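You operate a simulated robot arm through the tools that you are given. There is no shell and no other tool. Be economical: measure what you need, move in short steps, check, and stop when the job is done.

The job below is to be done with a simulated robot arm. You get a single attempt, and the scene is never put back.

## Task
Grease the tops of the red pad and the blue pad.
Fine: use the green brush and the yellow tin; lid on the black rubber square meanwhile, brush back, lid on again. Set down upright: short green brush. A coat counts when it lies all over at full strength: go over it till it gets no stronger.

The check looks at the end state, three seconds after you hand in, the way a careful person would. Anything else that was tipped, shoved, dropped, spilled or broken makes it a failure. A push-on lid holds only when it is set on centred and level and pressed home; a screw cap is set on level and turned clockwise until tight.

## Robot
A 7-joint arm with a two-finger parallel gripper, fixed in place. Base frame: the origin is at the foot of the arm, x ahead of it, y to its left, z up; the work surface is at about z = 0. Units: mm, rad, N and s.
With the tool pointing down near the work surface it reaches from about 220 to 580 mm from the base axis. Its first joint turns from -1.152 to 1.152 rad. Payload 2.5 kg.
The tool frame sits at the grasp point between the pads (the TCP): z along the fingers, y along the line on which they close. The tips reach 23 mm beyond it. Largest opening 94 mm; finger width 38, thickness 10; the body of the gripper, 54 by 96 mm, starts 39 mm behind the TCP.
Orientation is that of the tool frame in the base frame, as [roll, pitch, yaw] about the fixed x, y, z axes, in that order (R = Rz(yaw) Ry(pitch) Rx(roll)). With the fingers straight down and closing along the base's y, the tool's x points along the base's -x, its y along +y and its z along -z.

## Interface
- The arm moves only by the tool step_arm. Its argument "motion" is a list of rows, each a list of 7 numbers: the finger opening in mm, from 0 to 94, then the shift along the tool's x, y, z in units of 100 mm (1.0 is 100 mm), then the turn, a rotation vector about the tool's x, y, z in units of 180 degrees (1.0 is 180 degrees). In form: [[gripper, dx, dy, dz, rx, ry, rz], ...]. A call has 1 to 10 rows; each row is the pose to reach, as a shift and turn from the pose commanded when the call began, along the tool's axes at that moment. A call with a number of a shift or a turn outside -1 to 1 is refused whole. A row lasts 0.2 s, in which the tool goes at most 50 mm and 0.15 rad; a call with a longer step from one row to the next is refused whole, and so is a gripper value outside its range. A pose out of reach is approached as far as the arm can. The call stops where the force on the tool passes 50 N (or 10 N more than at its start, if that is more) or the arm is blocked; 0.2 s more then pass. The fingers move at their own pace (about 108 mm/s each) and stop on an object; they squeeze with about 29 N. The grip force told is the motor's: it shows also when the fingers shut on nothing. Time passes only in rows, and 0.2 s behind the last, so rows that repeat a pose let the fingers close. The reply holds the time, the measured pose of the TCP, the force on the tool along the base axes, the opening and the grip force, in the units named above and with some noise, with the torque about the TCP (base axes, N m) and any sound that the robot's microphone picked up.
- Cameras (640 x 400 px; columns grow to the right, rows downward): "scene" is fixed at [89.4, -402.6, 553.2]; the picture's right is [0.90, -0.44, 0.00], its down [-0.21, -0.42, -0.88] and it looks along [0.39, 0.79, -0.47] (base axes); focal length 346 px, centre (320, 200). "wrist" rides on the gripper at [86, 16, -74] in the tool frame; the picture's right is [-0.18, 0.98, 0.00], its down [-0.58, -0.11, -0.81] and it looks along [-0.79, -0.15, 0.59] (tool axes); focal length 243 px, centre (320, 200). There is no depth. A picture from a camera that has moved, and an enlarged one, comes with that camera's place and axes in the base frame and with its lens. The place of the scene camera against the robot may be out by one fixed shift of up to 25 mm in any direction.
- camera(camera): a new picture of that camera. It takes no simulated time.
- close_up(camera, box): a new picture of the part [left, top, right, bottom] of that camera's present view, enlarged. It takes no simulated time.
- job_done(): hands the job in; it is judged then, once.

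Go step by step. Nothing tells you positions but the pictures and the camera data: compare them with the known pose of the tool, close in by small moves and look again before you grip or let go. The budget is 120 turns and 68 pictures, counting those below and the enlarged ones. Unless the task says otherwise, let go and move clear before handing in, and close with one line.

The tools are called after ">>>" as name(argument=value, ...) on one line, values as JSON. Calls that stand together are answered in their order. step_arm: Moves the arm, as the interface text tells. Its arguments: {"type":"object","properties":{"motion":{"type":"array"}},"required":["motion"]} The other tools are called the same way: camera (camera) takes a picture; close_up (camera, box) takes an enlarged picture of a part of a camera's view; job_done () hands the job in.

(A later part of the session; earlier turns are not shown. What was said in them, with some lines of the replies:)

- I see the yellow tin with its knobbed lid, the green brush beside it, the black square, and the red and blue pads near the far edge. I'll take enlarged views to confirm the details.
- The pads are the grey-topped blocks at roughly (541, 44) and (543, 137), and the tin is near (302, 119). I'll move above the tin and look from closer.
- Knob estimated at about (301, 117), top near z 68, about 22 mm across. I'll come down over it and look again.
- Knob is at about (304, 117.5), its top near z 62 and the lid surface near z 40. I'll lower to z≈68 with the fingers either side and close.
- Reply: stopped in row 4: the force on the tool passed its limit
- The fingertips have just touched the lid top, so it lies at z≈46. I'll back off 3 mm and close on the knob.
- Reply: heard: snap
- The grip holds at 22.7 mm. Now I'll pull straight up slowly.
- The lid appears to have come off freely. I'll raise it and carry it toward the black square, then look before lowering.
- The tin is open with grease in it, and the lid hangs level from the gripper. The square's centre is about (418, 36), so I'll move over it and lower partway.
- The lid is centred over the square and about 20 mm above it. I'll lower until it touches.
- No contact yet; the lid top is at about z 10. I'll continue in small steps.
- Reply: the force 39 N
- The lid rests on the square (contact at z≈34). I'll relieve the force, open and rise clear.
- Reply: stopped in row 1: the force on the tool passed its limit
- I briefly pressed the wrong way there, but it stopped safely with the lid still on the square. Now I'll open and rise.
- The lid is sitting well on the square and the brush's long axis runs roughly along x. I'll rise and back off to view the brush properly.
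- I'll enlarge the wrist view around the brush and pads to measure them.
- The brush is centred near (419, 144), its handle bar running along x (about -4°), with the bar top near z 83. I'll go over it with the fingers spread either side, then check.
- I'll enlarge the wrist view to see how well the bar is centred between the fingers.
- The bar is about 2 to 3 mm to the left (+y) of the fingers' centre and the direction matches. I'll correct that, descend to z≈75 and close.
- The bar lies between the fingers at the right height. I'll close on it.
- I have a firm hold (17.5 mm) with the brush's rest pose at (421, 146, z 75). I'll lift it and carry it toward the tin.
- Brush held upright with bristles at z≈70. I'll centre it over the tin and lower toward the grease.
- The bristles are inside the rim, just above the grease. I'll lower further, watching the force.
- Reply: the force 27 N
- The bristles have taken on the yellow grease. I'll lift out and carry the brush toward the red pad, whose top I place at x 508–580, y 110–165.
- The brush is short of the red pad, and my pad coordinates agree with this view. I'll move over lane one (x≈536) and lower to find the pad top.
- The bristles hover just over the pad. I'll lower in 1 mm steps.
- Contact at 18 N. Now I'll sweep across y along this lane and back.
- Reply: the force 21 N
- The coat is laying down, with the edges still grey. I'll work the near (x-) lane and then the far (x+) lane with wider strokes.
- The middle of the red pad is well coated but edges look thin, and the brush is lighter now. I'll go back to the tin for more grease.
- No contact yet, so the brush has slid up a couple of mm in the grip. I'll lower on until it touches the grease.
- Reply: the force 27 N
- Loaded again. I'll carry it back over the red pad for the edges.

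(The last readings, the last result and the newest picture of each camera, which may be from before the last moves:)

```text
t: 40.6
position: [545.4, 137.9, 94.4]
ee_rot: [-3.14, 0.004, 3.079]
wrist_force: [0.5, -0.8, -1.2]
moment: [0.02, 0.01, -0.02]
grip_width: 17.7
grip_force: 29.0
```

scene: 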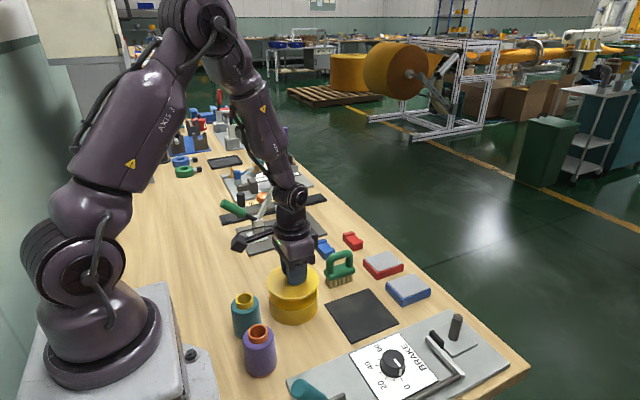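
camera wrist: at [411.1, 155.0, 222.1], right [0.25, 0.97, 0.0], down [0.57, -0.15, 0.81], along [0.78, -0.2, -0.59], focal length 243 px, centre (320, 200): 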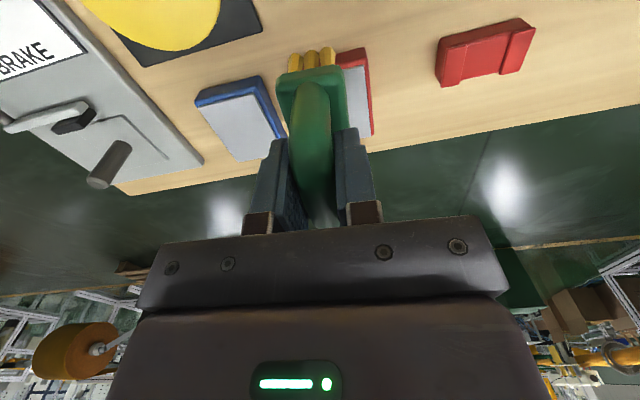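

Just above contact. I'll press 2 mm and work the far edge with y strokes.

>>> step_arm(motion=[[0, -0.05, 0, 0.02, 0, 0, 0], [0, -0.11, 0.05, 0.02, 0, 0, 0], [0, -0.11, 0.15, 0.02, 0, 0, 0], [0, -0.11, 0.22, 0.02, 0, 0, 0], [0, -0.11, 0.1, 0.02, 0, 0, 0], [0, -0.11, 0, 0.02, 0, 0, 0], [0, -0.11, -0.1, 0.02, 0, 0, 0], [0, -0.11, -0.2, 0.02, 0, 0, 0], [0, -0.11, -0.1, 0.02, 0, 0, 0], [0, -0.11, 0, 0.02, 0, 0, 0]])

```text
t: 42.8
position: [557.5, 135.6, 93.4]
ee_rot: [-3.14, 0.007, 3.076]
wrist_force: [1.6, -7.6, 21.5]
moment: [-0.23, -0.04, 0.01]
grip_width: 17.5
grip_force: 28.7
```

Force 21 N, good. Now strokes along x at the left (+y) edge, the near lane, and the right (-y) edge.

>>> step_arm(motion=[[0, 0, 0.12, 0, 0, 0, 0], [0, 0, 0.21, 0, 0, 0, 0], [0, 0.1, 0.21, 0, 0, 0, 0], [0, 0.2, 0.21, 0, 0, 0, 0], [0, 0.28, 0.21, 0, 0, 0, 0], [0, 0.28, 0.1, 0, 0, 0, 0], [0, 0.28, 0, 0, 0, 0, 0], [0, 0.28, -0.1, 0, 0, 0, 0], [0, 0.28, -0.2, 0, 0, 0, 0], [0, 0.28, -0.2, 0, 0, 0, 0]])

>>> step_arm(motion=[[0, -0.1, 0, 0, 0, 0, 0], [0, -0.2, 0, 0, 0, 0, 0], [0, -0.28, 0, 0, 0, 0, 0], [0, -0.2, 0, 0, 0, 0, 0], [0, -0.1, 0, 0, 0, 0, 0], [0, 0, 0, 0, 0, 0, 0], [0, -0.1, 0.1, 0, 0, 0, 0], [0, -0.1, 0.2, 0, 0, 0, 0], [0, -0.1, 0.3, 0, 0, 0, 0], [0, -0.1, 0.41, 0, 0, 0, 0]])

>>> step_arm(motion=[[0, 0, 0, -0.1, 0, 0, 0], [0, 0.3, 0, -0.4, 0, 0, 0], [0, 0.6, 0, -0.5, 0, 0, 0], [0, 0.95, 0, -0.5, 0, 0, 0], [0, 0.95, 0, -0.5, 0, 0, 0]])

>>> close_up(camera="scene", box=[340, 220, 450, 310])

```text
t: 45.0
position: [526.9, 118.3, 92.5]
ee_rot: [3.14, 0.002, 3.078]
wrist_force: [-0.3, 0.4, -1.2]
moment: [-0.01, -0.02, -0.02]
grip_width: 17.8
grip_force: 28.7
```

```text
t: 47.2
position: [538.3, 160.0, 92.2]
ee_rot: [-3.141, 0.006, 3.078]
wrist_force: [-1.4, -2.7, 6.5]
moment: [-0.1, 0.24, 0.07]
grip_width: 17.5
grip_force: 29.0
```

```text
t: 48.4
position: [444.2, 165.1, 139.7]
ee_rot: [3.141, 0.005, 3.078]
wrist_force: [-0.5, -0.2, -1.4]
moment: [-0.01, 0.01, -0.03]
grip_width: 17.6
grip_force: 28.9
```

```text
4.44 times, centred on (395, 265) of scene
camera zoom: at [89.4, -402.6, 553.2], right [0.9, -0.44, 0.0], down [-0.21, -0.42, -0.88], along [0.39, 0.79, -0.47], focal length 1540 px, centre (-13, -89)
```

zoom: 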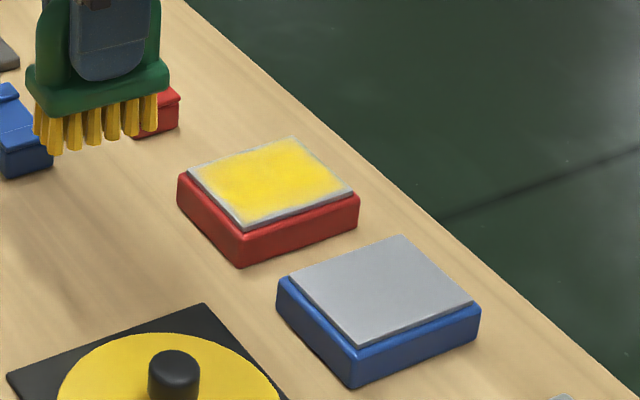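

The rim of the coat still looks grey; I'll enlarge it fully to see whether it is uncoated or just the sheet's edge.

>>> close_up(camera="scene", box=[360, 240, 410, 280])

```text
10.00 times, centred on (385, 260) of scene
camera zoom: at [89.4, -402.6, 553.2], right [0.9, -0.44, 0.0], down [-0.21, -0.42, -0.88], along [0.39, 0.79, -0.47], focal length 3464 px, centre (-330, -400)
```

zoom: 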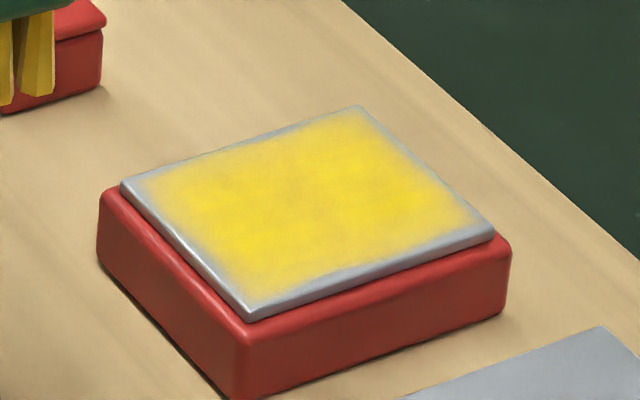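

There is a soft uncoated-looking border of a few mm. I'll reload, then do the blue pad with generous overlap and compare.

>>> step_arm(motion=[[0, 0.4, -0.16, -0.08, 0, 0, 0], [0, 0.8, -0.32, -0.08, 0, 0, 0], [0, 0.95, -0.4, -0.08, 0, 0, 0]])

>>> step_arm(motion=[[0, 0.3, -0.1, 0, 0, 0, 0], [0, 0.438, -0.158, 0, 0, 0, 0], [0, 0.438, -0.158, 0.25, 0, 0, 0], [0, 0.438, -0.158, 0.4, 0, 0, 0], [0, 0.438, -0.158, 0.48, 0, 0, 0], [0, 0.438, -0.158, 0.49, 0, 0, 0], [0, 0.438, -0.158, 0.5, 0, 0, 0], [0, 0.438, -0.158, 0.51, 0, 0, 0], [0, 0.438, -0.158, 0.51, 0, 0, 0]])

```text
t: 49.2
position: [347.3, 131.3, 149.6]
ee_rot: [3.141, 0.003, 3.079]
wrist_force: [0.2, -0.2, -1.0]
moment: [-0.01, 0.0, 0.02]
grip_width: 17.4
grip_force: 28.8
```

```text
t: 51.2
position: [301.6, 118.2, 98.6]
ee_rot: [-3.14, 0.004, 3.077]
wrist_force: [-0.2, -1.2, 4.1]
moment: [0.0, 0.03, -0.01]
grip_width: 17.5
grip_force: 29.2
```

Touching the grease. I'll press 1 mm more, then carry over to the blue pad centred near (545, 42).

>>> step_arm(motion=[[0, 0, 0, 0.01, 0, 0, 0], [0, 0, 0, 0.01, 0, 0, 0], [0, 0, 0, -0.1, 0, 0, 0], [0, 0, 0, -0.47, 0, 0, 0], [0, -0.4, -0.1, -0.47, 0, 0, 0], [0, -0.8, -0.2, -0.47, 0, 0, 0], [0, -0.95, -0.25, -0.47, 0, 0, 0]])

>>> step_arm(motion=[[0, -0.4, -0.1, 0, 0, 0, 0], [0, -0.8, -0.2, 0, 0, 0, 0], [0, -0.95, -0.25, 0, 0, 0, 0]])

>>> step_arm(motion=[[0, -0.3, -0.05, 0, 0, 0, 0], [0, -0.573, -0.11, 0.1, 0, 0, 0], [0, -0.573, -0.11, 0.35, 0, 0, 0], [0, -0.573, -0.11, 0.48, 0, 0, 0], [0, -0.573, -0.11, 0.51, 0, 0, 0], [0, -0.573, -0.11, 0.52, 0, 0, 0], [0, -0.573, -0.11, 0.53, 0, 0, 0], [0, -0.573, -0.11, 0.53, 0, 0, 0]])

>>> camera(camera="wrist")

>>> close_up(camera="scene", box=[350, 230, 450, 320])

```text
t: 52.8
position: [395.4, 87.5, 147.1]
ee_rot: [-3.141, 0.004, 3.078]
wrist_force: [0.0, 1.3, -1.4]
moment: [0.0, 0.0, 0.02]
grip_width: 17.7
grip_force: 29.1
```

```text
t: 53.6
position: [486.9, 54.7, 147.2]
ee_rot: [3.141, 0.005, 3.08]
wrist_force: [0.7, 0.6, -1.0]
moment: [-0.06, 0.02, 0.02]
grip_width: 17.8
grip_force: 29.3
```

```text
t: 55.4
position: [543.8, 41.1, 94.5]
ee_rot: [3.14, 0.003, 3.08]
wrist_force: [0.1, 0.2, -1.2]
moment: [0.0, -0.02, 0.02]
grip_width: 17.8
grip_force: 28.7
```

```text
26 pictures are left
camera wrist: at [459.2, 61.9, 167.2], right [0.25, 0.97, 0.0], down [0.57, -0.15, 0.81], along [0.78, -0.2, -0.59], focal length 243 px, centre (320, 200)
```

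wrist: 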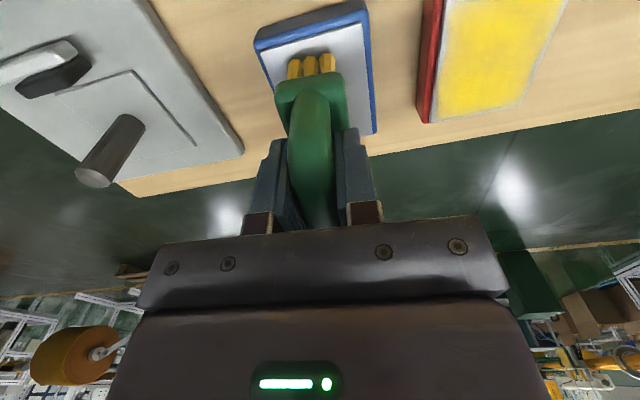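

```text
4.44 times, centred on (400, 275) of scene
camera zoom: at [89.4, -402.6, 553.2], right [0.9, -0.44, 0.0], down [-0.21, -0.42, -0.88], along [0.39, 0.79, -0.47], focal length 1540 px, centre (-36, -133)
```

zoom: 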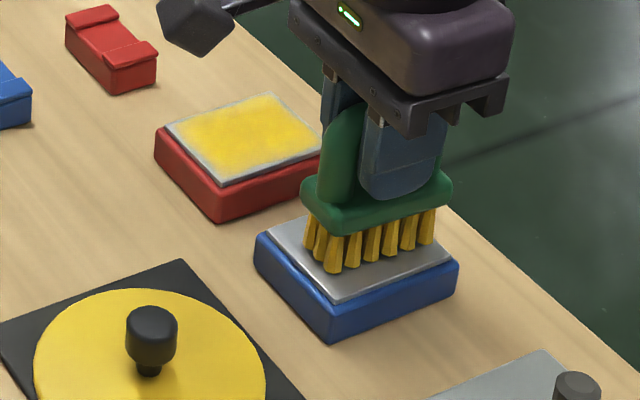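

The brush is a few mm above the blue pad, whose top spans about y 19–71, x 510–582. I'll press and stroke it in lanes with wide overlap.

>>> step_arm(motion=[[0, 0, 0.03, 0.03, 0, 0, 0], [0, 0, 0.12, 0.035, 0, 0, 0], [0, 0, 0.2, 0.035, 0, 0, 0], [0, 0, 0.28, 0.035, 0, 0, 0], [0, 0, 0.18, 0.035, 0, 0, 0], [0, 0, 0.08, 0.035, 0, 0, 0], [0, 0, -0.02, 0.035, 0, 0, 0], [0, 0, -0.12, 0.035, 0, 0, 0], [0, 0, -0.2, 0.035, 0, 0, 0], [0, 0, -0.2, 0.035, 0, 0, 0]])

>>> step_arm(motion=[[0, 0.08, 0, 0, 0, 0, 0], [0, 0.16, 0, 0, 0, 0, 0], [0, 0.16, 0.1, 0, 0, 0, 0], [0, 0.16, 0.2, 0, 0, 0, 0], [0, 0.16, 0.3, 0, 0, 0, 0], [0, 0.16, 0.4, 0, 0, 0, 0], [0, 0.16, 0.48, 0, 0, 0, 0], [0, 0.08, 0.48, 0, 0, 0, 0], [0, 0, 0.48, 0, 0, 0, 0], [0, -0.08, 0.48, 0, 0, 0, 0]])

>>> step_arm(motion=[[0, -0.07, 0, 0, 0, 0, 0], [0, -0.07, -0.1, 0, 0, 0, 0], [0, -0.07, -0.2, 0, 0, 0, 0], [0, -0.07, -0.3, 0, 0, 0, 0], [0, -0.07, -0.4, 0, 0, 0, 0], [0, -0.07, -0.48, 0, 0, 0, 0], [0, 0.02, -0.48, 0, 0, 0, 0], [0, 0.11, -0.48, 0, 0, 0, 0], [0, 0.24, -0.48, 0, 0, 0, 0]])

```text
t: 57.6
position: [544.8, 21.8, 91.5]
ee_rot: [3.141, 0.006, 3.08]
wrist_force: [0.8, 8.0, 20.8]
moment: [0.39, 0.15, -0.09]
grip_width: 17.7
grip_force: 29.0
```

```text
t: 59.8
position: [556.3, 71.2, 89.9]
ee_rot: [3.14, 0.005, 3.078]
wrist_force: [-8.4, 1.9, 22.0]
moment: [0.09, 0.15, 0.0]
grip_width: 17.7
grip_force: 29.4
```

```text
t: 61.8
position: [530.1, 24.1, 91.0]
ee_rot: [3.141, 0.009, 3.078]
wrist_force: [6.1, -0.2, 12.7]
moment: [-0.12, -0.04, 0.05]
grip_width: 17.6
grip_force: 28.7
```

Contact stays steady. I'll lift, back away and look.

>>> step_arm(motion=[[0, 0, 0, -0.1, 0, 0, 0], [0, 0.3, 0.3, -0.4, 0, 0, 0], [0, 0.6, 0.6, -0.52, 0, 0, 0], [0, 0.95, 0.7, -0.52, 0, 0, 0], [0, 0.95, 0.7, -0.52, 0, 0, 0]])

>>> close_up(camera="scene", box=[360, 240, 440, 310])

```text
refused: row 2 steps farther than a row can; nothing moved
```

```text
5.71 times, centred on (400, 275) of scene
camera zoom: at [89.3, -402.7, 553.2], right [0.9, -0.44, 0.0], down [-0.21, -0.42, -0.88], along [0.39, 0.79, -0.47], focal length 1979 px, centre (-137, -229)
```

zoom: 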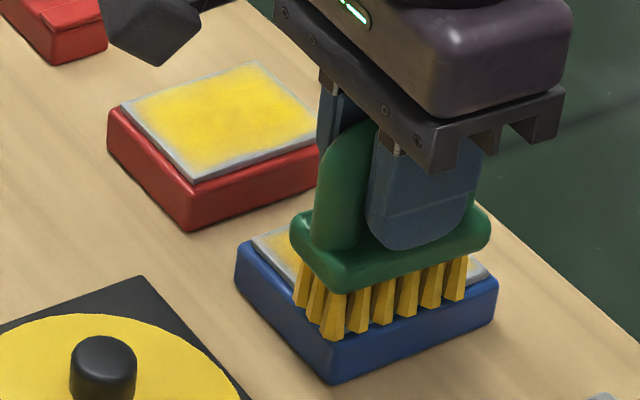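

The grey border persists even where the brush overlaps well, so it seems to be how the sheet edge is drawn. I'll add more passes on blue while the brush is loaded.

>>> step_arm(motion=[[0, 0, 0.1, 0, 0, 0, 0], [0, 0, 0.2, 0, 0, 0, 0], [0, 0, 0.3, 0, 0, 0, 0], [0, 0, 0.4, 0, 0, 0, 0], [0, 0, 0.5, 0, 0, 0, 0], [0, -0.12, 0.5, 0, 0, 0, 0], [0, -0.24, 0.5, 0, 0, 0, 0], [0, -0.3, 0.5, 0, 0, 0, 0], [0, -0.3, 0.4, 0, 0, 0, 0], [0, -0.3, 0.3, 0, 0, 0, 0]])

>>> step_arm(motion=[[0, 0, -0.1, 0, 0, 0, 0], [0, 0, -0.2, 0, 0, 0, 0], [0, 0, -0.3, 0, 0, 0, 0], [0, 0.08, -0.3, 0, 0, 0, 0], [0, 0.16, -0.3, 0, 0, 0, 0], [0, 0.16, -0.2, 0, 0, 0, 0], [0, 0.16, -0.1, 0, 0, 0, 0], [0, 0.16, 0, 0, 0, 0, 0], [0, 0.16, 0.1, 0, 0, 0, 0], [0, 0.16, 0.18, 0, 0, 0, 0]])

>>> step_arm(motion=[[0, 0, 0, -0.1, 0, 0, 0], [0, 0.25, 0.2, -0.35, 0, 0, 0], [0, 0.6, 0.4, -0.52, 0, 0, 0], [0, 0.95, 0.5, -0.52, 0, 0, 0], [0, 0.95, 0.5, -0.52, 0, 0, 0]])

>>> close_up(camera="scene", box=[360, 240, 440, 310])

```text
t: 64.0
position: [560.2, 51.7, 88.7]
ee_rot: [3.14, 0.005, 3.079]
wrist_force: [-0.2, 4.4, 14.0]
moment: [0.11, 0.1, -0.04]
grip_width: 17.8
grip_force: 28.5
```

```text
t: 66.2
position: [545.9, 70.4, 89.3]
ee_rot: [3.141, 0.002, 3.08]
wrist_force: [-0.2, -1.0, 3.7]
moment: [-0.06, -0.11, 0.01]
grip_width: 17.5
grip_force: 29.2
```

```text
t: 67.4
position: [453.6, 126.8, 141.1]
ee_rot: [-3.141, 0.004, 3.079]
wrist_force: [0.7, 0.7, -0.6]
moment: [0.02, 0.01, -0.02]
grip_width: 17.9
grip_force: 29.0
```

```text
5.71 times, centred on (400, 275) of scene
camera zoom: at [89.4, -402.6, 553.2], right [0.9, -0.44, 0.0], down [-0.21, -0.42, -0.88], along [0.39, 0.79, -0.47], focal length 1979 px, centre (-137, -229)
```

zoom: 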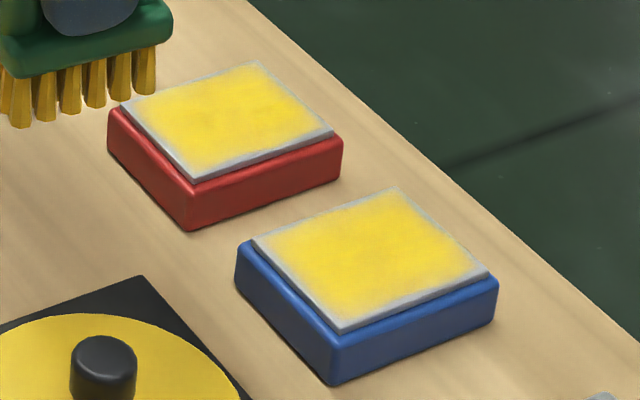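

Both coats look broad but a little patchy. I'll reload and give each pad another thorough round.

>>> step_arm(motion=[[0, 0.4, -0.05, -0.08, 0, 0, 0], [0, 0.8, -0.1, -0.08, 0, 0, 0], [0, 0.95, -0.12, -0.08, 0, 0, 0]])

>>> step_arm(motion=[[0, 0.3, -0.02, 0, 0, 0, 0], [0, 0.557, -0.055, 0, 0, 0, 0], [0, 0.557, -0.055, 0.25, 0, 0, 0], [0, 0.557, -0.055, 0.45, 0, 0, 0], [0, 0.557, -0.055, 0.52, 0, 0, 0], [0, 0.557, -0.055, 0.53, 0, 0, 0], [0, 0.557, -0.055, 0.54, 0, 0, 0], [0, 0.557, -0.055, 0.55, 0, 0, 0], [0, 0.557, -0.055, 0.55, 0, 0, 0]])

```text
t: 68.2
position: [358.4, 119.7, 149.8]
ee_rot: [3.141, 0.003, 3.079]
wrist_force: [0.6, 0.5, -0.9]
moment: [0.0, -0.03, 0.0]
grip_width: 17.4
grip_force: 28.7
```

```text
t: 70.2
position: [301.8, 119.1, 95.6]
ee_rot: [3.14, 0.007, 3.079]
wrist_force: [-4.7, -2.2, 27.3]
moment: [0.03, 0.11, -0.02]
grip_width: 17.5
grip_force: 29.2
```

Loaded. Back to the red pad for a full second round.

>>> step_arm(motion=[[0, 0, 0, -0.1, 0, 0, 0], [0, 0, 0, -0.5, 0, 0, 0], [0, -0.4, 0.05, -0.5, 0, 0, 0], [0, -0.8, 0.1, -0.5, 0, 0, 0], [0, -0.95, 0.13, -0.5, 0, 0, 0]])

>>> step_arm(motion=[[0, -0.4, 0.05, 0, 0, 0, 0], [0, -0.8, 0.1, 0, 0, 0, 0], [0, -0.95, 0.13, 0, 0, 0, 0]])

>>> step_arm(motion=[[0, -0.3, 0.03, 0, 0, 0, 0], [0, -0.38, 0.08, 0.1, 0, 0, 0], [0, -0.38, 0.08, 0.4, 0, 0, 0], [0, -0.38, 0.08, 0.52, 0, 0, 0], [0, -0.38, 0.08, 0.55, 0, 0, 0], [0, -0.38, 0.08, 0.56, 0, 0, 0], [0, -0.38, 0.08, 0.565, 0, 0, 0], [0, -0.38, 0.08, 0.565, 0, 0, 0]])

```text
t: 71.4
position: [398.0, 124.6, 145.5]
ee_rot: [-3.141, 0.003, 3.078]
wrist_force: [0.0, -0.3, -2.4]
moment: [0.02, -0.01, -0.04]
grip_width: 17.6
grip_force: 28.9
```

```text
t: 72.2
position: [492.5, 131.2, 145.7]
ee_rot: [-3.142, 0.001, 3.078]
wrist_force: [-0.5, 0.0, -0.5]
moment: [0.02, 0.0, 0.01]
grip_width: 17.6
grip_force: 28.7
```

```text
t: 74.0
position: [531.2, 137.8, 89.7]
ee_rot: [3.14, 0.005, 3.078]
wrist_force: [1.5, -1.0, 4.3]
moment: [0.05, -0.23, -0.05]
grip_width: 17.5
grip_force: 28.9
```

Light contact. Now thorough lanes at x≈531, 545 and 559 with 1.5 mm of press.

>>> step_arm(motion=[[0, 0, 0.08, 0.01, 0, 0, 0], [0, 0, 0.17, 0.015, 0, 0, 0], [0, 0, 0.25, 0.015, 0, 0, 0], [0, 0, 0.15, 0.015, 0, 0, 0], [0, 0, 0.05, 0.015, 0, 0, 0], [0, 0, -0.05, 0.015, 0, 0, 0], [0, 0, -0.15, 0.015, 0, 0, 0], [0, 0, -0.25, 0.015, 0, 0, 0], [0, -0.07, -0.25, 0.015, 0, 0, 0], [0, -0.14, -0.25, 0.015, 0, 0, 0]])

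>>> step_arm(motion=[[0, 0, 0.1, 0.005, 0, 0, 0], [0, 0, 0.2, 0.005, 0, 0, 0], [0, 0, 0.3, 0.005, 0, 0, 0], [0, 0, 0.4, 0.005, 0, 0, 0], [0, 0, 0.5, 0.005, 0, 0, 0], [0, -0.07, 0.5, 0.005, 0, 0, 0], [0, -0.14, 0.5, 0.005, 0, 0, 0], [0, -0.14, 0.4, 0.005, 0, 0, 0], [0, -0.14, 0.3, 0.005, 0, 0, 0], [0, -0.14, 0.2, 0.005, 0, 0, 0]])

>>> step_arm(motion=[[0, 0, -0.1, 0.005, 0, 0, 0], [0, 0, -0.2, 0.005, 0, 0, 0], [0, 0.1, -0.2, 0.005, 0, 0, 0], [0, 0.2, -0.2, 0.005, 0, 0, 0], [0, 0.28, -0.2, 0.005, 0, 0, 0], [0, 0.28, -0.1, 0.005, 0, 0, 0], [0, 0.28, 0, 0.005, 0, 0, 0], [0, 0.28, 0.1, 0.005, 0, 0, 0], [0, 0.28, 0.2, 0.005, 0, 0, 0], [0, 0.28, 0.3, 0.005, 0, 0, 0]])

>>> step_arm(motion=[[0, -0.1, 0, 0, 0, 0, 0], [0, -0.2, 0, 0, 0, 0, 0], [0, -0.28, 0, 0, 0, 0, 0], [0, -0.28, 0, -0.15, 0, 0, 0], [0, 0.0, 0, -0.5, 0, 0, 0], [0, 0.4, 0, -0.55, 0, 0, 0], [0, 0.8, 0, -0.55, 0, 0, 0], [0, 0.8, 0, -0.55, 0, 0, 0]])

>>> close_up(camera="scene", box=[360, 240, 440, 310])

```text
t: 76.2
position: [545.0, 110.5, 89.5]
ee_rot: [3.14, 0.005, 3.079]
wrist_force: [-12.5, -0.7, 31.2]
moment: [0.03, 0.38, 0.03]
grip_width: 17.4
grip_force: 29.2
```

```text
t: 78.4
position: [560.9, 132.6, 88.6]
ee_rot: [3.138, 0.009, 3.079]
wrist_force: [1.5, 8.7, 23.4]
moment: [0.42, 0.38, -0.18]
grip_width: 17.7
grip_force: 28.9
```

```text
t: 80.6
position: [534.9, 162.6, 90.0]
ee_rot: [-3.141, 0.007, 3.078]
wrist_force: [-1.1, -9.1, 28.7]
moment: [-0.53, 0.28, 0.07]
grip_width: 17.5
grip_force: 29.3
```

```text
t: 82.4
position: [454.1, 170.3, 142.9]
ee_rot: [3.142, 0.004, 3.079]
wrist_force: [-0.1, -0.1, -1.6]
moment: [-0.01, 0.01, 0.02]
grip_width: 17.5
grip_force: 28.9
```

```text
5.71 times, centred on (400, 275) of scene
camera zoom: at [89.4, -402.6, 553.2], right [0.9, -0.44, 0.0], down [-0.21, -0.42, -0.88], along [0.39, 0.79, -0.47], focal length 1979 px, centre (-137, -229)
```

zoom: 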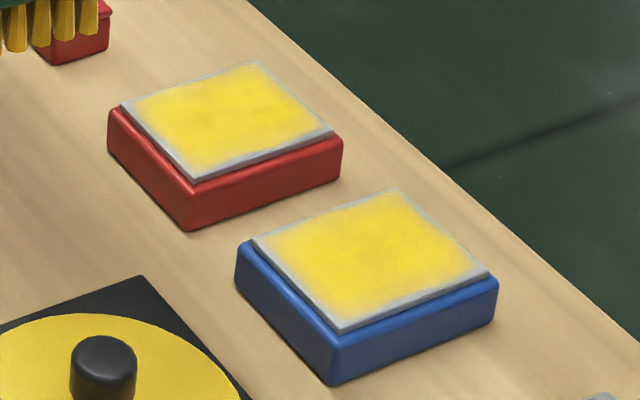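

The red coat no longer changes, so it is at full strength. I'll reload once more and give blue the same finishing round.

>>> step_arm(motion=[[0, 0.4, -0.18, -0.07, 0, 0, 0], [0, 0.8, -0.36, -0.07, 0, 0, 0], [0, 0.95, -0.45, -0.07, 0, 0, 0]])

>>> step_arm(motion=[[0, 0.3, -0.1, 0, 0, 0, 0], [0, 0.53, -0.159, 0, 0, 0, 0], [0, 0.53, -0.159, 0.25, 0, 0, 0], [0, 0.53, -0.159, 0.45, 0, 0, 0], [0, 0.53, -0.159, 0.52, 0, 0, 0], [0, 0.53, -0.159, 0.53, 0, 0, 0], [0, 0.53, -0.159, 0.54, 0, 0, 0], [0, 0.53, -0.159, 0.55, 0, 0, 0], [0, 0.53, -0.159, 0.55, 0, 0, 0]])

```text
t: 83.2
position: [358.3, 129.2, 148.1]
ee_rot: [3.14, 0.004, 3.078]
wrist_force: [-0.1, -0.3, -1.3]
moment: [-0.04, 0.02, -0.01]
grip_width: 17.5
grip_force: 29.1
```

```text
t: 85.1
position: [303.1, 116.2, 94.9]
ee_rot: [3.141, 0.008, 3.079]
wrist_force: [-2.4, -1.2, 7.9]
moment: [0.07, 0.04, -0.03]
grip_width: 17.5
grip_force: 28.9
stopped in row 9: the force on the tool passed its limit (the readings are from after the stop); the commanded pose is now the measured one
```

Loaded (it pressed to the limit but stopped cleanly). On to the blue pad's final round.

>>> step_arm(motion=[[0, 0, 0, -0.1, 0, 0, 0], [0, 0, 0, -0.5, 0, 0, 0], [0, -0.4, -0.1, -0.5, 0, 0, 0], [0, -0.8, -0.2, -0.5, 0, 0, 0], [0, -0.95, -0.24, -0.5, 0, 0, 0]])

>>> step_arm(motion=[[0, -0.4, -0.1, 0, 0, 0, 0], [0, -0.8, -0.2, 0, 0, 0, 0], [0, -0.95, -0.24, 0, 0, 0, 0]])

>>> step_arm(motion=[[0, -0.3, -0.06, 0, 0, 0, 0], [0, -0.43, -0.086, 0.1, 0, 0, 0], [0, -0.43, -0.086, 0.4, 0, 0, 0], [0, -0.43, -0.086, 0.52, 0, 0, 0], [0, -0.43, -0.086, 0.55, 0, 0, 0], [0, -0.43, -0.086, 0.56, 0, 0, 0], [0, -0.43, -0.086, 0.565, 0, 0, 0], [0, -0.43, -0.086, 0.57, 0, 0, 0]])

```text
t: 86.3
position: [397.5, 84.7, 146.2]
ee_rot: [3.141, 0.004, 3.077]
wrist_force: [-0.3, 0.4, -1.3]
moment: [-0.01, 0.03, 0.03]
grip_width: 17.8
grip_force: 28.2
```

```text
t: 87.1
position: [489.6, 55.9, 145.2]
ee_rot: [3.139, 0.005, 3.079]
wrist_force: [-0.8, -0.6, -1.0]
moment: [-0.01, 0.02, 0.01]
grip_width: 17.6
grip_force: 28.7
```

```text
t: 88.9
position: [532.8, 43.2, 89.2]
ee_rot: [3.14, 0.005, 3.08]
wrist_force: [-0.8, 1.4, 2.3]
moment: [-0.01, 0.15, -0.04]
grip_width: 17.7
grip_force: 29.0
```

Light contact on blue. Same lane pattern as on the red pad.

>>> step_arm(motion=[[0, 0, 0.09, 0.01, 0, 0, 0], [0, 0, 0.18, 0.015, 0, 0, 0], [0, 0, 0.27, 0.015, 0, 0, 0], [0, 0, 0.17, 0.015, 0, 0, 0], [0, 0, 0.07, 0.015, 0, 0, 0], [0, 0, -0.03, 0.015, 0, 0, 0], [0, 0, -0.13, 0.015, 0, 0, 0], [0, 0, -0.23, 0.015, 0, 0, 0], [0, -0.07, -0.23, 0.015, 0, 0, 0], [0, -0.14, -0.23, 0.015, 0, 0, 0]])

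>>> step_arm(motion=[[0, 0, 0.1, 0.003, 0, 0, 0], [0, 0, 0.2, 0.003, 0, 0, 0], [0, 0, 0.3, 0.003, 0, 0, 0], [0, 0, 0.4, 0.003, 0, 0, 0], [0, 0, 0.5, 0.003, 0, 0, 0], [0, -0.07, 0.5, 0.003, 0, 0, 0], [0, -0.14, 0.5, 0.003, 0, 0, 0], [0, -0.14, 0.4, 0.003, 0, 0, 0], [0, -0.14, 0.3, 0.003, 0, 0, 0], [0, -0.14, 0.2, 0.003, 0, 0, 0]])

>>> step_arm(motion=[[0, 0, -0.1, 0.003, 0, 0, 0], [0, 0, -0.2, 0.003, 0, 0, 0], [0, 0.1, -0.2, 0.003, 0, 0, 0], [0, 0.2, -0.2, 0.003, 0, 0, 0], [0, 0.28, -0.2, 0.003, 0, 0, 0], [0, 0.28, -0.1, 0.003, 0, 0, 0], [0, 0.28, 0, 0.003, 0, 0, 0], [0, 0.28, 0.1, 0.003, 0, 0, 0], [0, 0.28, 0.2, 0.003, 0, 0, 0], [0, 0.28, 0.3, 0.003, 0, 0, 0]])

>>> step_arm(motion=[[0, -0.1, 0, 0, 0, 0, 0], [0, -0.2, 0, 0, 0, 0, 0], [0, -0.28, 0, 0, 0, 0, 0], [0, -0.28, 0, -0.15, 0, 0, 0], [0, 0.0, 0, -0.5, 0, 0, 0], [0, 0.3, 0.3, -0.55, 0, 0, 0], [0, 0.6, 0.6, -0.55, 0, 0, 0], [0, 0.8, 0.7, -0.55, 0, 0, 0]])

>>> close_up(camera="scene", box=[360, 240, 440, 310])

>>> camera(camera="wrist")

```text
t: 91.1
position: [544.7, 19.2, 89.4]
ee_rot: [-3.139, 0.006, 3.079]
wrist_force: [-11.4, -1.8, 31.6]
moment: [0.09, 0.86, 0.1]
grip_width: 17.8
grip_force: 29.0
```

```text
t: 93.3
position: [560.1, 41.8, 89.5]
ee_rot: [3.137, 0.008, 3.079]
wrist_force: [1.9, 8.3, 23.1]
moment: [0.45, 0.5, -0.23]
grip_width: 17.8
grip_force: 28.6
```

```text
t: 95.5
position: [534.9, 72.8, 89.3]
ee_rot: [3.14, 0.01, 3.077]
wrist_force: [0.4, -9.5, 30.9]
moment: [-0.73, 0.61, 0.23]
grip_width: 17.5
grip_force: 29.3
```

```text
t: 97.3
position: [457.2, 146.8, 141.7]
ee_rot: [3.141, 0.005, 3.079]
wrist_force: [-0.2, -0.6, -2.0]
moment: [-0.02, 0.02, 0.02]
grip_width: 17.8
grip_force: 28.8
```

```text
5.71 times, centred on (400, 275) of scene
camera zoom: at [89.4, -402.7, 553.2], right [0.9, -0.44, 0.0], down [-0.21, -0.42, -0.88], along [0.39, 0.79, -0.47], focal length 1979 px, centre (-137, -229)
```

zoom: 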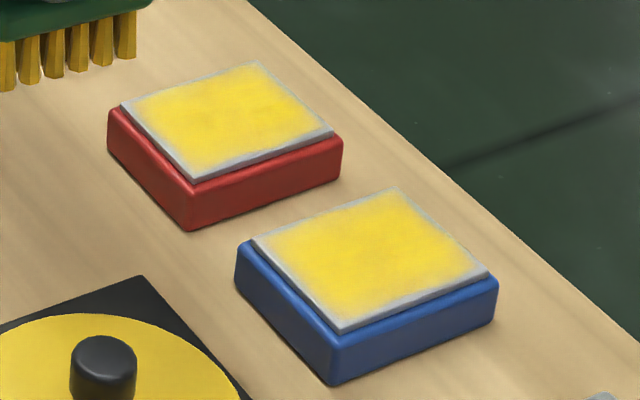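

```text
20 pictures are left
camera wrist: at [371.7, 167.4, 215.1], right [0.25, 0.97, 0.0], down [0.57, -0.15, 0.81], along [0.79, -0.2, -0.59], focal length 243 px, centre (320, 200)
```

wrist: 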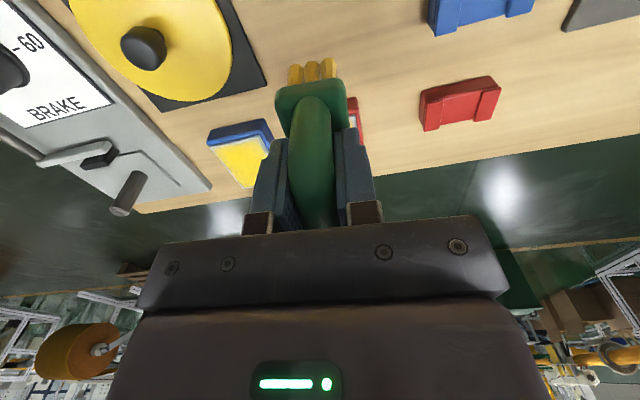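

Neither coat changes any more, so both are done. Now I'll return the brush to its place at (421, 146) and lower it.

>>> step_arm(motion=[[0, 0.2, -0.02, 0, 0, 0, 0], [0, 0.364, -0.031, 0, 0, 0, 0], [0, 0.364, -0.031, 0.3, 0, 0, 0], [0, 0.364, -0.031, 0.6, 0, 0, 0], [0, 0.364, -0.031, 0.7, 0, 0, 0], [0, 0.364, -0.031, 0.7, 0, 0, 0]])

>>> close_up(camera="scene", box=[290, 210, 410, 310])

```text
t: 98.7
position: [421.4, 143.5, 71.4]
ee_rot: [3.139, 0.006, 3.079]
wrist_force: [-0.3, -0.2, -0.9]
moment: [0.0, 0.03, -0.02]
grip_width: 17.7
grip_force: 28.5
```

```text
4.00 times, centred on (350, 260) of scene
camera zoom: at [89.4, -402.6, 553.2], right [0.9, -0.44, 0.0], down [-0.21, -0.42, -0.88], along [0.39, 0.79, -0.47], focal length 1386 px, centre (200, -40)
```

zoom: 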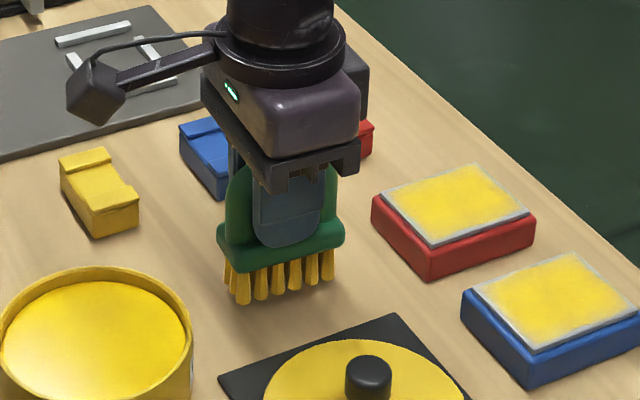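

The brush is 5 mm above the table and within about 2 mm of its old spot. I'll nudge it and lower until contact.

>>> step_arm(motion=[[0, 0.02, 0.005, 0.02, 0, 0, 0], [0, 0.02, 0.005, 0.03, 0, 0, 0], [0, 0.02, 0.005, 0.04, 0, 0, 0], [0, 0.02, 0.005, 0.045, 0, 0, 0], [0, 0.02, 0.005, 0.05, 0, 0, 0]])

```text
t: 99.9
position: [420.0, 145.3, 67.0]
ee_rot: [3.142, 0.005, 3.079]
wrist_force: [0.8, -0.7, -0.6]
moment: [-0.02, 0.03, 0.01]
grip_width: 17.7
grip_force: 29.5
```

>>> step_arm(motion=[[0, 0, 0, 0.005, 0, 0, 0], [0, 0, 0, 0.01, 0, 0, 0], [0, 0, 0, 0.015, 0, 0, 0], [0, 0, 0, 0.02, 0, 0, 0]])

```text
t: 100.9
position: [420.3, 145.5, 64.5]
ee_rot: [3.14, 0.006, 3.08]
wrist_force: [-0.4, 0.5, -1.8]
moment: [-0.01, 0.04, 0.0]
grip_width: 17.7
grip_force: 29.2
```

No contact yet at z 64.5. I'll continue down gently.

>>> step_arm(motion=[[0, 0, 0, 0.005, 0, 0, 0], [0, 0, 0, 0.01, 0, 0, 0], [0, 0, 0, 0.015, 0, 0, 0]])

>>> close_up(camera="scene", box=[290, 210, 410, 310])

```text
t: 101.7
position: [419.9, 146.0, 63.3]
ee_rot: [-3.141, 0.004, 3.08]
wrist_force: [-2.4, -1.8, 5.0]
moment: [-0.09, -0.08, -0.01]
grip_width: 17.5
grip_force: 28.4
```

```text
4.00 times, centred on (350, 260) of scene
camera zoom: at [89.4, -402.7, 553.2], right [0.9, -0.44, 0.0], down [-0.21, -0.42, -0.88], along [0.39, 0.79, -0.47], focal length 1386 px, centre (200, -40)
```

zoom: 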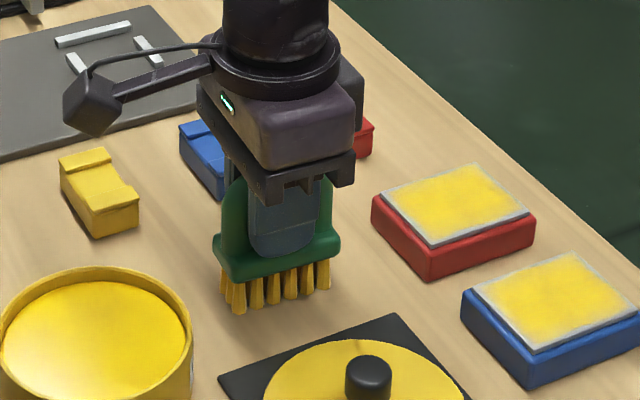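

Light contact, upright, back in its original spot. I'll open and rise straight up.

>>> step_arm(motion=[[17, 0, 0, 0, 0, 0, 0], [25, 0, 0, 0, 0, 0, 0], [50, 0, 0, 0, 0, 0, 0], [50, 0, 0, 0, 0, 0, 0], [50, 0, 0, -0.2, 0, 0, 0], [50, 0, 0, -0.6, 0, 0, 0], [50, 0, 0, -1.0, 0, 0, 0], [50, 0, 0, -1.0, 0, 0, 0]])

>>> close_up(camera="scene", box=[290, 210, 410, 310])

```text
t: 103.5
position: [421.4, 145.7, 162.1]
ee_rot: [-3.142, 0.005, 3.079]
wrist_force: [-0.3, 0.2, 0.2]
moment: [0.01, 0.02, 0.02]
grip_width: 50.0
grip_force: 0.1
```

```text
4.00 times, centred on (350, 260) of scene
camera zoom: at [89.4, -402.7, 553.2], right [0.9, -0.44, 0.0], down [-0.21, -0.42, -0.88], along [0.39, 0.79, -0.47], focal length 1386 px, centre (200, -40)
```

zoom: 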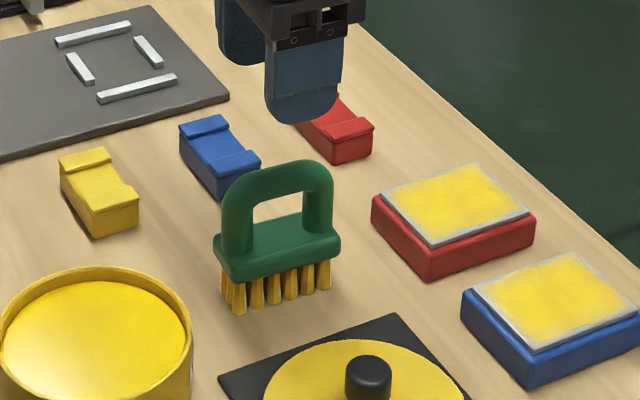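

Brush stands upright. Next, the lid: I'll square up the tool and move over the knob at (418, 37).

>>> step_arm(motion=[[50, -0.02, -0.4, 0, 0, 0, -0.01], [50, -0.03, -0.8, 0, 0, 0, -0.02], [50, -0.04, -0.98, 0.1, 0, 0, -0.02], [50, -0.04, -0.98, 0.1, 0, 0, -0.02]])

>>> step_arm(motion=[[50, 0, -0.1, 0.1, 0, 0, 0], [50, 0, -0.1, 0.5, 0, 0, 0], [50, 0, -0.1, 0.7, 0, 0, 0], [50, 0, -0.1, 0.7, 0, 0, 0]])

>>> camera(camera="wrist")

```text
t: 104.5
position: [417.0, 45.9, 153.1]
ee_rot: [3.141, 0.005, 3.14]
wrist_force: [-0.1, 1.0, -0.4]
moment: [-0.01, 0.02, 0.02]
grip_width: 50.1
grip_force: 0.0
```

```text
t: 105.5
position: [418.1, 36.9, 83.3]
ee_rot: [-3.141, 0.006, 3.141]
wrist_force: [0.2, -0.7, -1.0]
moment: [0.01, 0.0, 0.02]
grip_width: 50.1
grip_force: 0.0
```

```text
16 pictures are left
camera wrist: at [331.2, 52.1, 155.5], right [0.18, 0.98, 0.0], down [0.58, -0.11, 0.81], along [0.8, -0.15, -0.59], focal length 243 px, centre (320, 200)
```

wrist: 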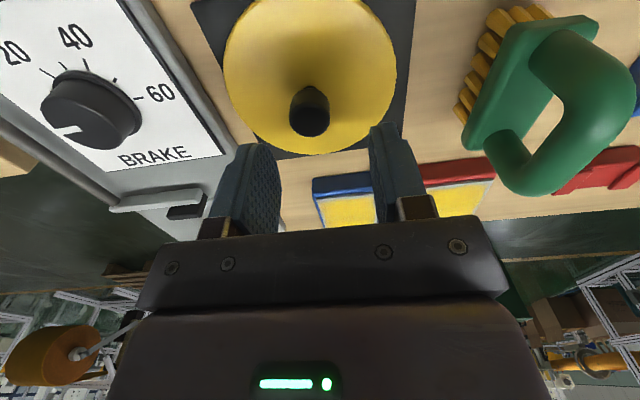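

The knob sits about 6–7 mm toward -y of the finger centre, so the lid shifted slightly when released. I'll recentre and descend partway, then check.

>>> step_arm(motion=[[50, 0, -0.065, 0, 0, 0, 0], [50, 0, -0.065, 0.2, 0, 0, 0], [50, 0, -0.065, 0.2, 0, 0, 0]])

>>> camera(camera="wrist")

```text
t: 106.3
position: [417.9, 28.9, 61.8]
ee_rot: [-3.141, 0.006, 3.141]
wrist_force: [0.1, 0.5, 0.4]
moment: [-0.03, 0.02, 0.0]
grip_width: 50.4
grip_force: 0.0
```

```text
15 pictures are left
camera wrist: at [330.3, 44.0, 135.1], right [0.18, 0.98, 0.0], down [0.58, -0.11, 0.81], along [0.8, -0.15, -0.59], focal length 243 px, centre (320, 200)
```

wrist: 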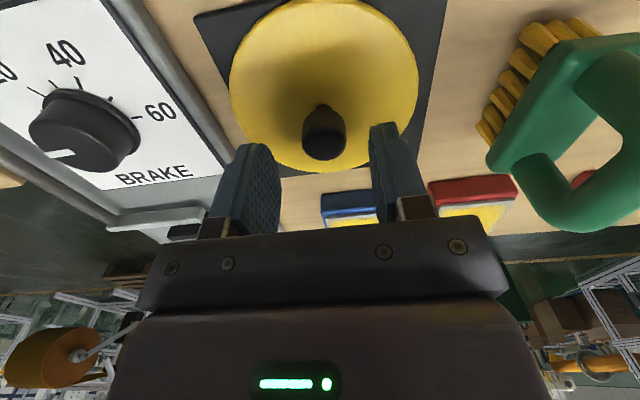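

Knob is now centred between the fingers. I'll descend to the earlier grip height (z≈34) and close.

>>> step_arm(motion=[[50, 0, 0, 0.15, 0, 0, 0], [50, 0, 0, 0.25, 0, 0, 0], [50, 0, 0, 0.27, 0, 0, 0], [20, 0, 0, 0.27, 0, 0, 0], [0, 0, 0, 0.27, 0, 0, 0], [0, 0, 0, 0.27, 0, 0, 0]])

>>> step_arm(motion=[[0, 0, 0, -0.05, 0, 0, 0], [0, 0, 0, -0.2, 0, 0, 0], [0, 0, 0, -0.5, 0, 0, 0], [0, 0, 0, -0.95, 0, 0, 0], [0, 0, 0, -0.98, 0, 0, 0], [0, 0, 0, -0.98, 0, 0, 0]])

>>> camera(camera="wrist")

>>> close_up(camera="scene", box=[220, 200, 460, 350])

```text
t: 107.7
position: [419.3, 31.4, 36.2]
ee_rot: [3.139, 0.005, 3.141]
wrist_force: [-0.3, 1.6, 0.9]
moment: [-0.04, 0.03, -0.04]
grip_width: 23.0
grip_force: 29.2
```

```text
t: 109.1
position: [418.1, 31.1, 134.4]
ee_rot: [-3.141, 0.006, 3.141]
wrist_force: [-0.2, 0.0, -0.7]
moment: [-0.03, 0.01, 0.02]
grip_width: 22.7
grip_force: 29.2
```

```text
14 pictures are left
camera wrist: at [331.3, 45.9, 206.8], right [0.18, 0.98, 0.0], down [0.58, -0.11, 0.81], along [0.8, -0.15, -0.59], focal length 243 px, centre (320, 200)
```

wrist: 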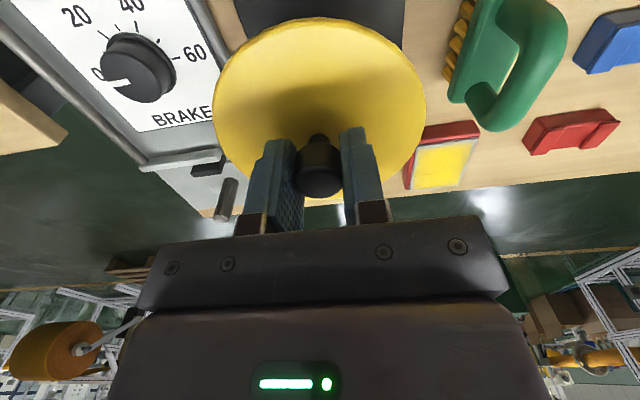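

```text
2.67 times, centred on (340, 275) of scene
camera zoom: at [89.4, -402.6, 553.2], right [0.9, -0.44, 0.0], down [-0.21, -0.42, -0.88], along [0.39, 0.79, -0.47], focal length 924 px, centre (267, 0)
```

zoom: 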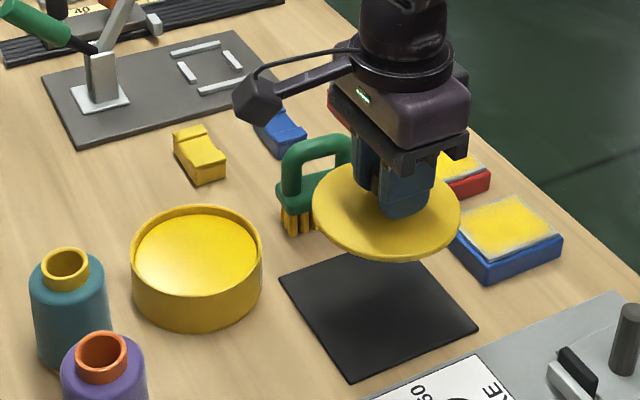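

The lid is gripped exactly as before and hangs level, and the tin hasn't moved. I'll carry it back over the tin.

>>> step_arm(motion=[[0, 0.2, 0.15, -0.1, 0, 0.0017, 0], [0, 0.5, 0.4, -0.1, 0, 0.0017, 0], [0, 0.8, 0.65, -0.1, 0, 0.0017, 0], [0, 0.98, 0.85, -0.1, 0, 0.0017, 0], [0, 0.98, 0.874, -0.1, 0, 0.0017, 0]])

>>> step_arm(motion=[[0, 0.173, 0, 0, 0, 0, 0], [0, 0.173, 0, 0.2, 0, 0, 0], [0, 0.173, 0, 0.45, 0, 0, 0], [0, 0.173, 0, 0.45, 0, 0, 0]])

>>> step_arm(motion=[[0, 0, 0, 0, 0, 0, 0]])

>>> step_arm(motion=[[0, 0, 0, 0, 0, 0, 0]])

>>> close_up(camera="scene", box=[240, 220, 360, 330])

>>> camera(camera="wrist")

```text
t: 110.3
position: [319.7, 118.9, 141.8]
ee_rot: [-3.14, 0.001, 3.142]
wrist_force: [-0.2, -0.5, -0.4]
moment: [-0.01, 0.0, 0.01]
grip_width: 22.8
grip_force: 29.0
```

```text
t: 111.3
position: [301.9, 116.3, 97.8]
ee_rot: [3.139, 0.001, -3.14]
wrist_force: [0.2, -0.4, 0.6]
moment: [0.04, 0.0, 0.01]
grip_width: 23.0
grip_force: 28.7
```

```text
t: 111.7
position: [302.5, 117.1, 98.8]
ee_rot: [-3.141, 0.0, -3.141]
wrist_force: [0.3, -1.0, -0.7]
moment: [0.05, 0.0, 0.03]
grip_width: 22.6
grip_force: 28.5
```

```text
t: 112.1
position: [303.9, 117.5, 98.6]
ee_rot: [3.14, 0.0, 3.142]
wrist_force: [-0.4, 0.6, -0.3]
moment: [0.01, 0.01, 0.01]
grip_width: 22.9
grip_force: 28.4
```

```text
3.64 times, centred on (300, 275) of scene
camera zoom: at [89.4, -402.6, 553.2], right [0.9, -0.44, 0.0], down [-0.21, -0.42, -0.88], along [0.39, 0.79, -0.47], focal length 1260 px, centre (393, -73)
```

zoom: 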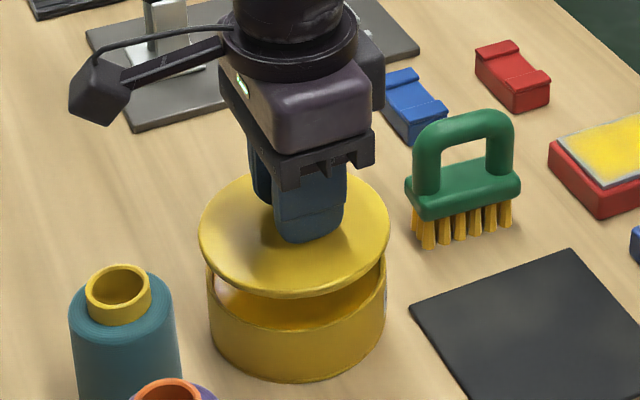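

```text
11 pictures are left
camera wrist: at [215.6, 131.8, 172.2], right [0.18, 0.98, 0.0], down [0.58, -0.11, 0.81], along [0.79, -0.15, -0.59], focal length 243 px, centre (320, 200)
```

wrist: 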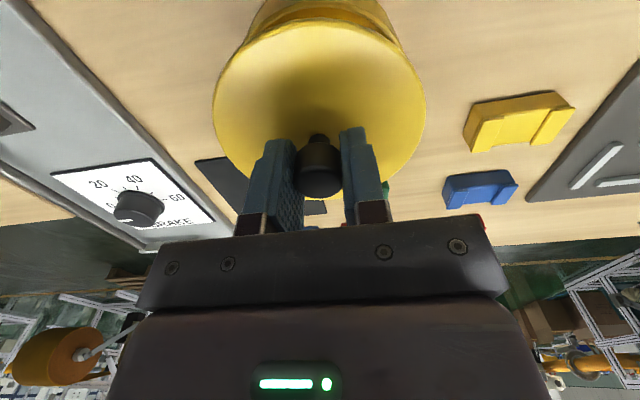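

The lid is centred over the tin. I'll lower it to just above the seat and then in small steps until it meets the rim.

>>> step_arm(motion=[[0, 0, 0.006, 0.1, 0, 0, 0], [0, 0, 0.006, 0.18, 0, 0, 0], [0, 0, 0.006, 0.2, 0, 0, 0], [0, 0, 0.006, 0.21, 0, 0, 0], [0, 0, 0.006, 0.22, 0, 0, 0]])

>>> close_up(camera="scene", box=[250, 240, 340, 330])

```text
t: 113.3
position: [302.7, 118.7, 76.4]
ee_rot: [-3.141, 0.0, 3.141]
wrist_force: [0.3, 0.0, -0.1]
moment: [0.0, -0.01, -0.02]
grip_width: 23.0
grip_force: 29.3
```

```text
4.44 times, centred on (295, 285) of scene
camera zoom: at [89.4, -402.6, 553.2], right [0.9, -0.44, 0.0], down [-0.21, -0.42, -0.88], along [0.39, 0.79, -0.47], focal length 1540 px, centre (431, -178)
```

zoom: 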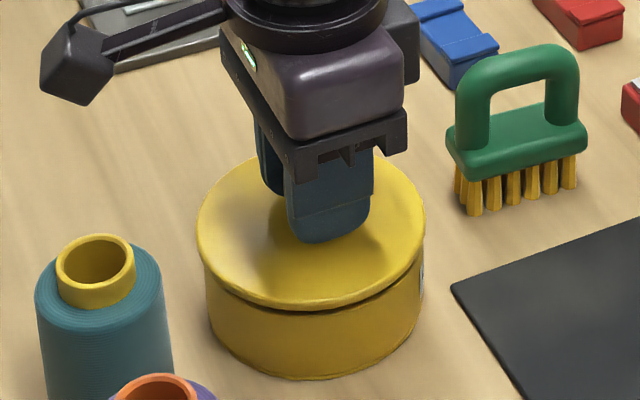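

The lid is a couple of mm above the rim and well centred. I'll lower further, feeling for contact.

>>> step_arm(motion=[[0, 0, 0, 0.01, 0, 0, 0], [0, 0, 0, 0.02, 0, 0, 0], [0, 0, 0, 0.025, 0, 0, 0], [0, 0, 0, 0.03, 0, 0, 0]])

```text
t: 114.3
position: [301.3, 118.8, 73.5]
ee_rot: [-3.141, 0.001, 3.141]
wrist_force: [0.2, 0.0, -0.2]
moment: [-0.01, -0.02, -0.02]
grip_width: 22.8
grip_force: 29.6
```

>>> step_arm(motion=[[0, 0, 0, 0.005, 0, 0, 0], [0, 0, 0, 0.01, 0, 0, 0], [0, 0, 0, 0.015, 0, 0, 0], [0, 0, 0, 0.02, 0, 0, 0]])

>>> close_up(camera="scene", box=[250, 240, 340, 330])

```text
t: 115.3
position: [303.0, 118.4, 72.1]
ee_rot: [-3.141, 0.001, 3.14]
wrist_force: [-5.6, -6.8, 37.8]
moment: [-0.26, 0.12, 0.0]
grip_width: 23.1
grip_force: 29.4
heard: snap
```

```text
4.44 times, centred on (295, 285) of scene
camera zoom: at [89.3, -402.7, 553.2], right [0.9, -0.44, 0.0], down [-0.21, -0.42, -0.88], along [0.39, 0.79, -0.47], focal length 1540 px, centre (431, -178)
```

zoom: 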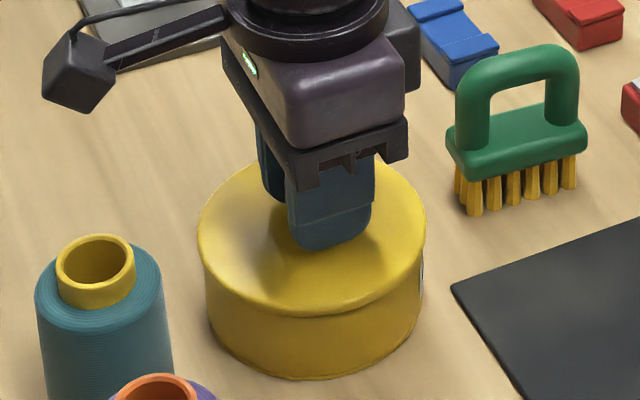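

A snap, and the gap is gone: the lid is seated. I'll press a touch more, then open in place and rise.

>>> step_arm(motion=[[0, 0, 0, 0.005, 0, 0, 0], [0, 0, 0, 0.005, 0, 0, 0]])

>>> step_arm(motion=[[25, 0, 0, 0, 0, 0, 0], [40, 0, 0, 0, 0, 0, 0], [50, 0, 0, 0, 0, 0, 0], [50, 0, 0, 0, 0, 0, 0], [50, 0, 0, -0.1, 0, 0, 0], [50, 0, 0, -0.5, 0, 0, 0], [50, 0, 0, -1.0, 0, 0, 0], [50, 0, 0, -1.0, 0, 0, 0]])

>>> close_up(camera="scene", box=[220, 210, 450, 350])

>>> camera(camera="wrist")

```text
t: 115.9
position: [304.4, 118.9, 71.5]
ee_rot: [3.14, 0.002, 3.141]
wrist_force: [-1.6, -6.5, 37.9]
moment: [-0.26, 0.12, 0.01]
grip_width: 23.0
grip_force: 29.1
```

```text
t: 117.7
position: [304.0, 119.3, 170.6]
ee_rot: [-3.141, 0.0, 3.141]
wrist_force: [0.4, -0.5, -0.3]
moment: [0.0, 0.02, 0.03]
grip_width: 50.2
grip_force: 0.1
```

```text
2.78 times, centred on (335, 280) of scene
camera zoom: at [89.4, -402.7, 553.2], right [0.9, -0.44, 0.0], down [-0.21, -0.42, -0.88], along [0.39, 0.79, -0.47], focal length 964 px, centre (278, -23)
```

zoom: 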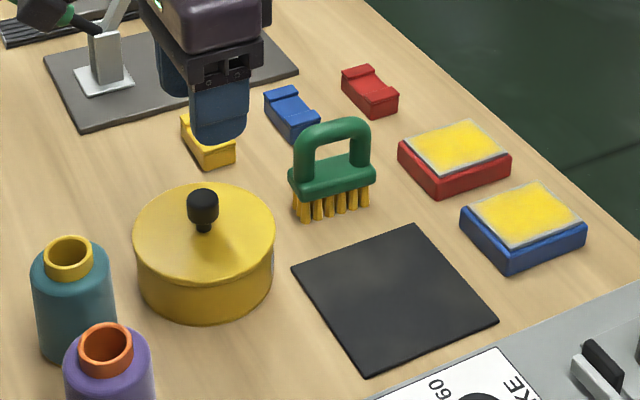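

```text
7 pictures are left
camera wrist: at [216.9, 134.9, 244.9], right [0.18, 0.98, 0.0], down [0.58, -0.11, 0.81], along [0.79, -0.15, -0.59], focal length 243 px, centre (320, 200)
```

wrist: 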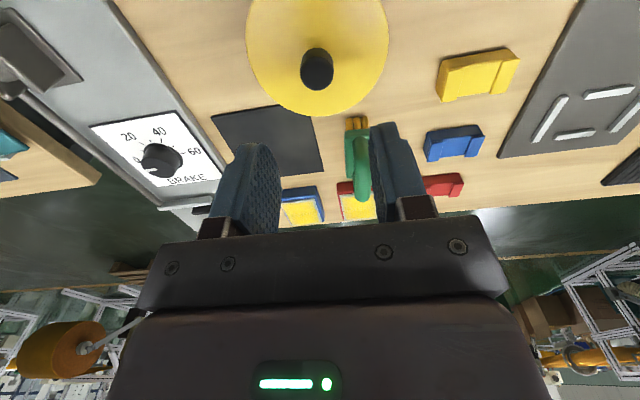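

The lid is pressed home, the brush is upright in its place and both pads are coated. Nothing else has moved and the arm is clear, so I'm handing in.

>>> job_done()

```text
The job is handed in.
```

I greased the tops of the red and blue pads until further passes made no visible difference. A thin grey border a few mm wide stayed visible around both; I took it for the way the sheet edge is drawn, since the brush overlapped the edges. The green brush is back upright in its place, the yellow tin's lid is snapped home, and the arm is clear.
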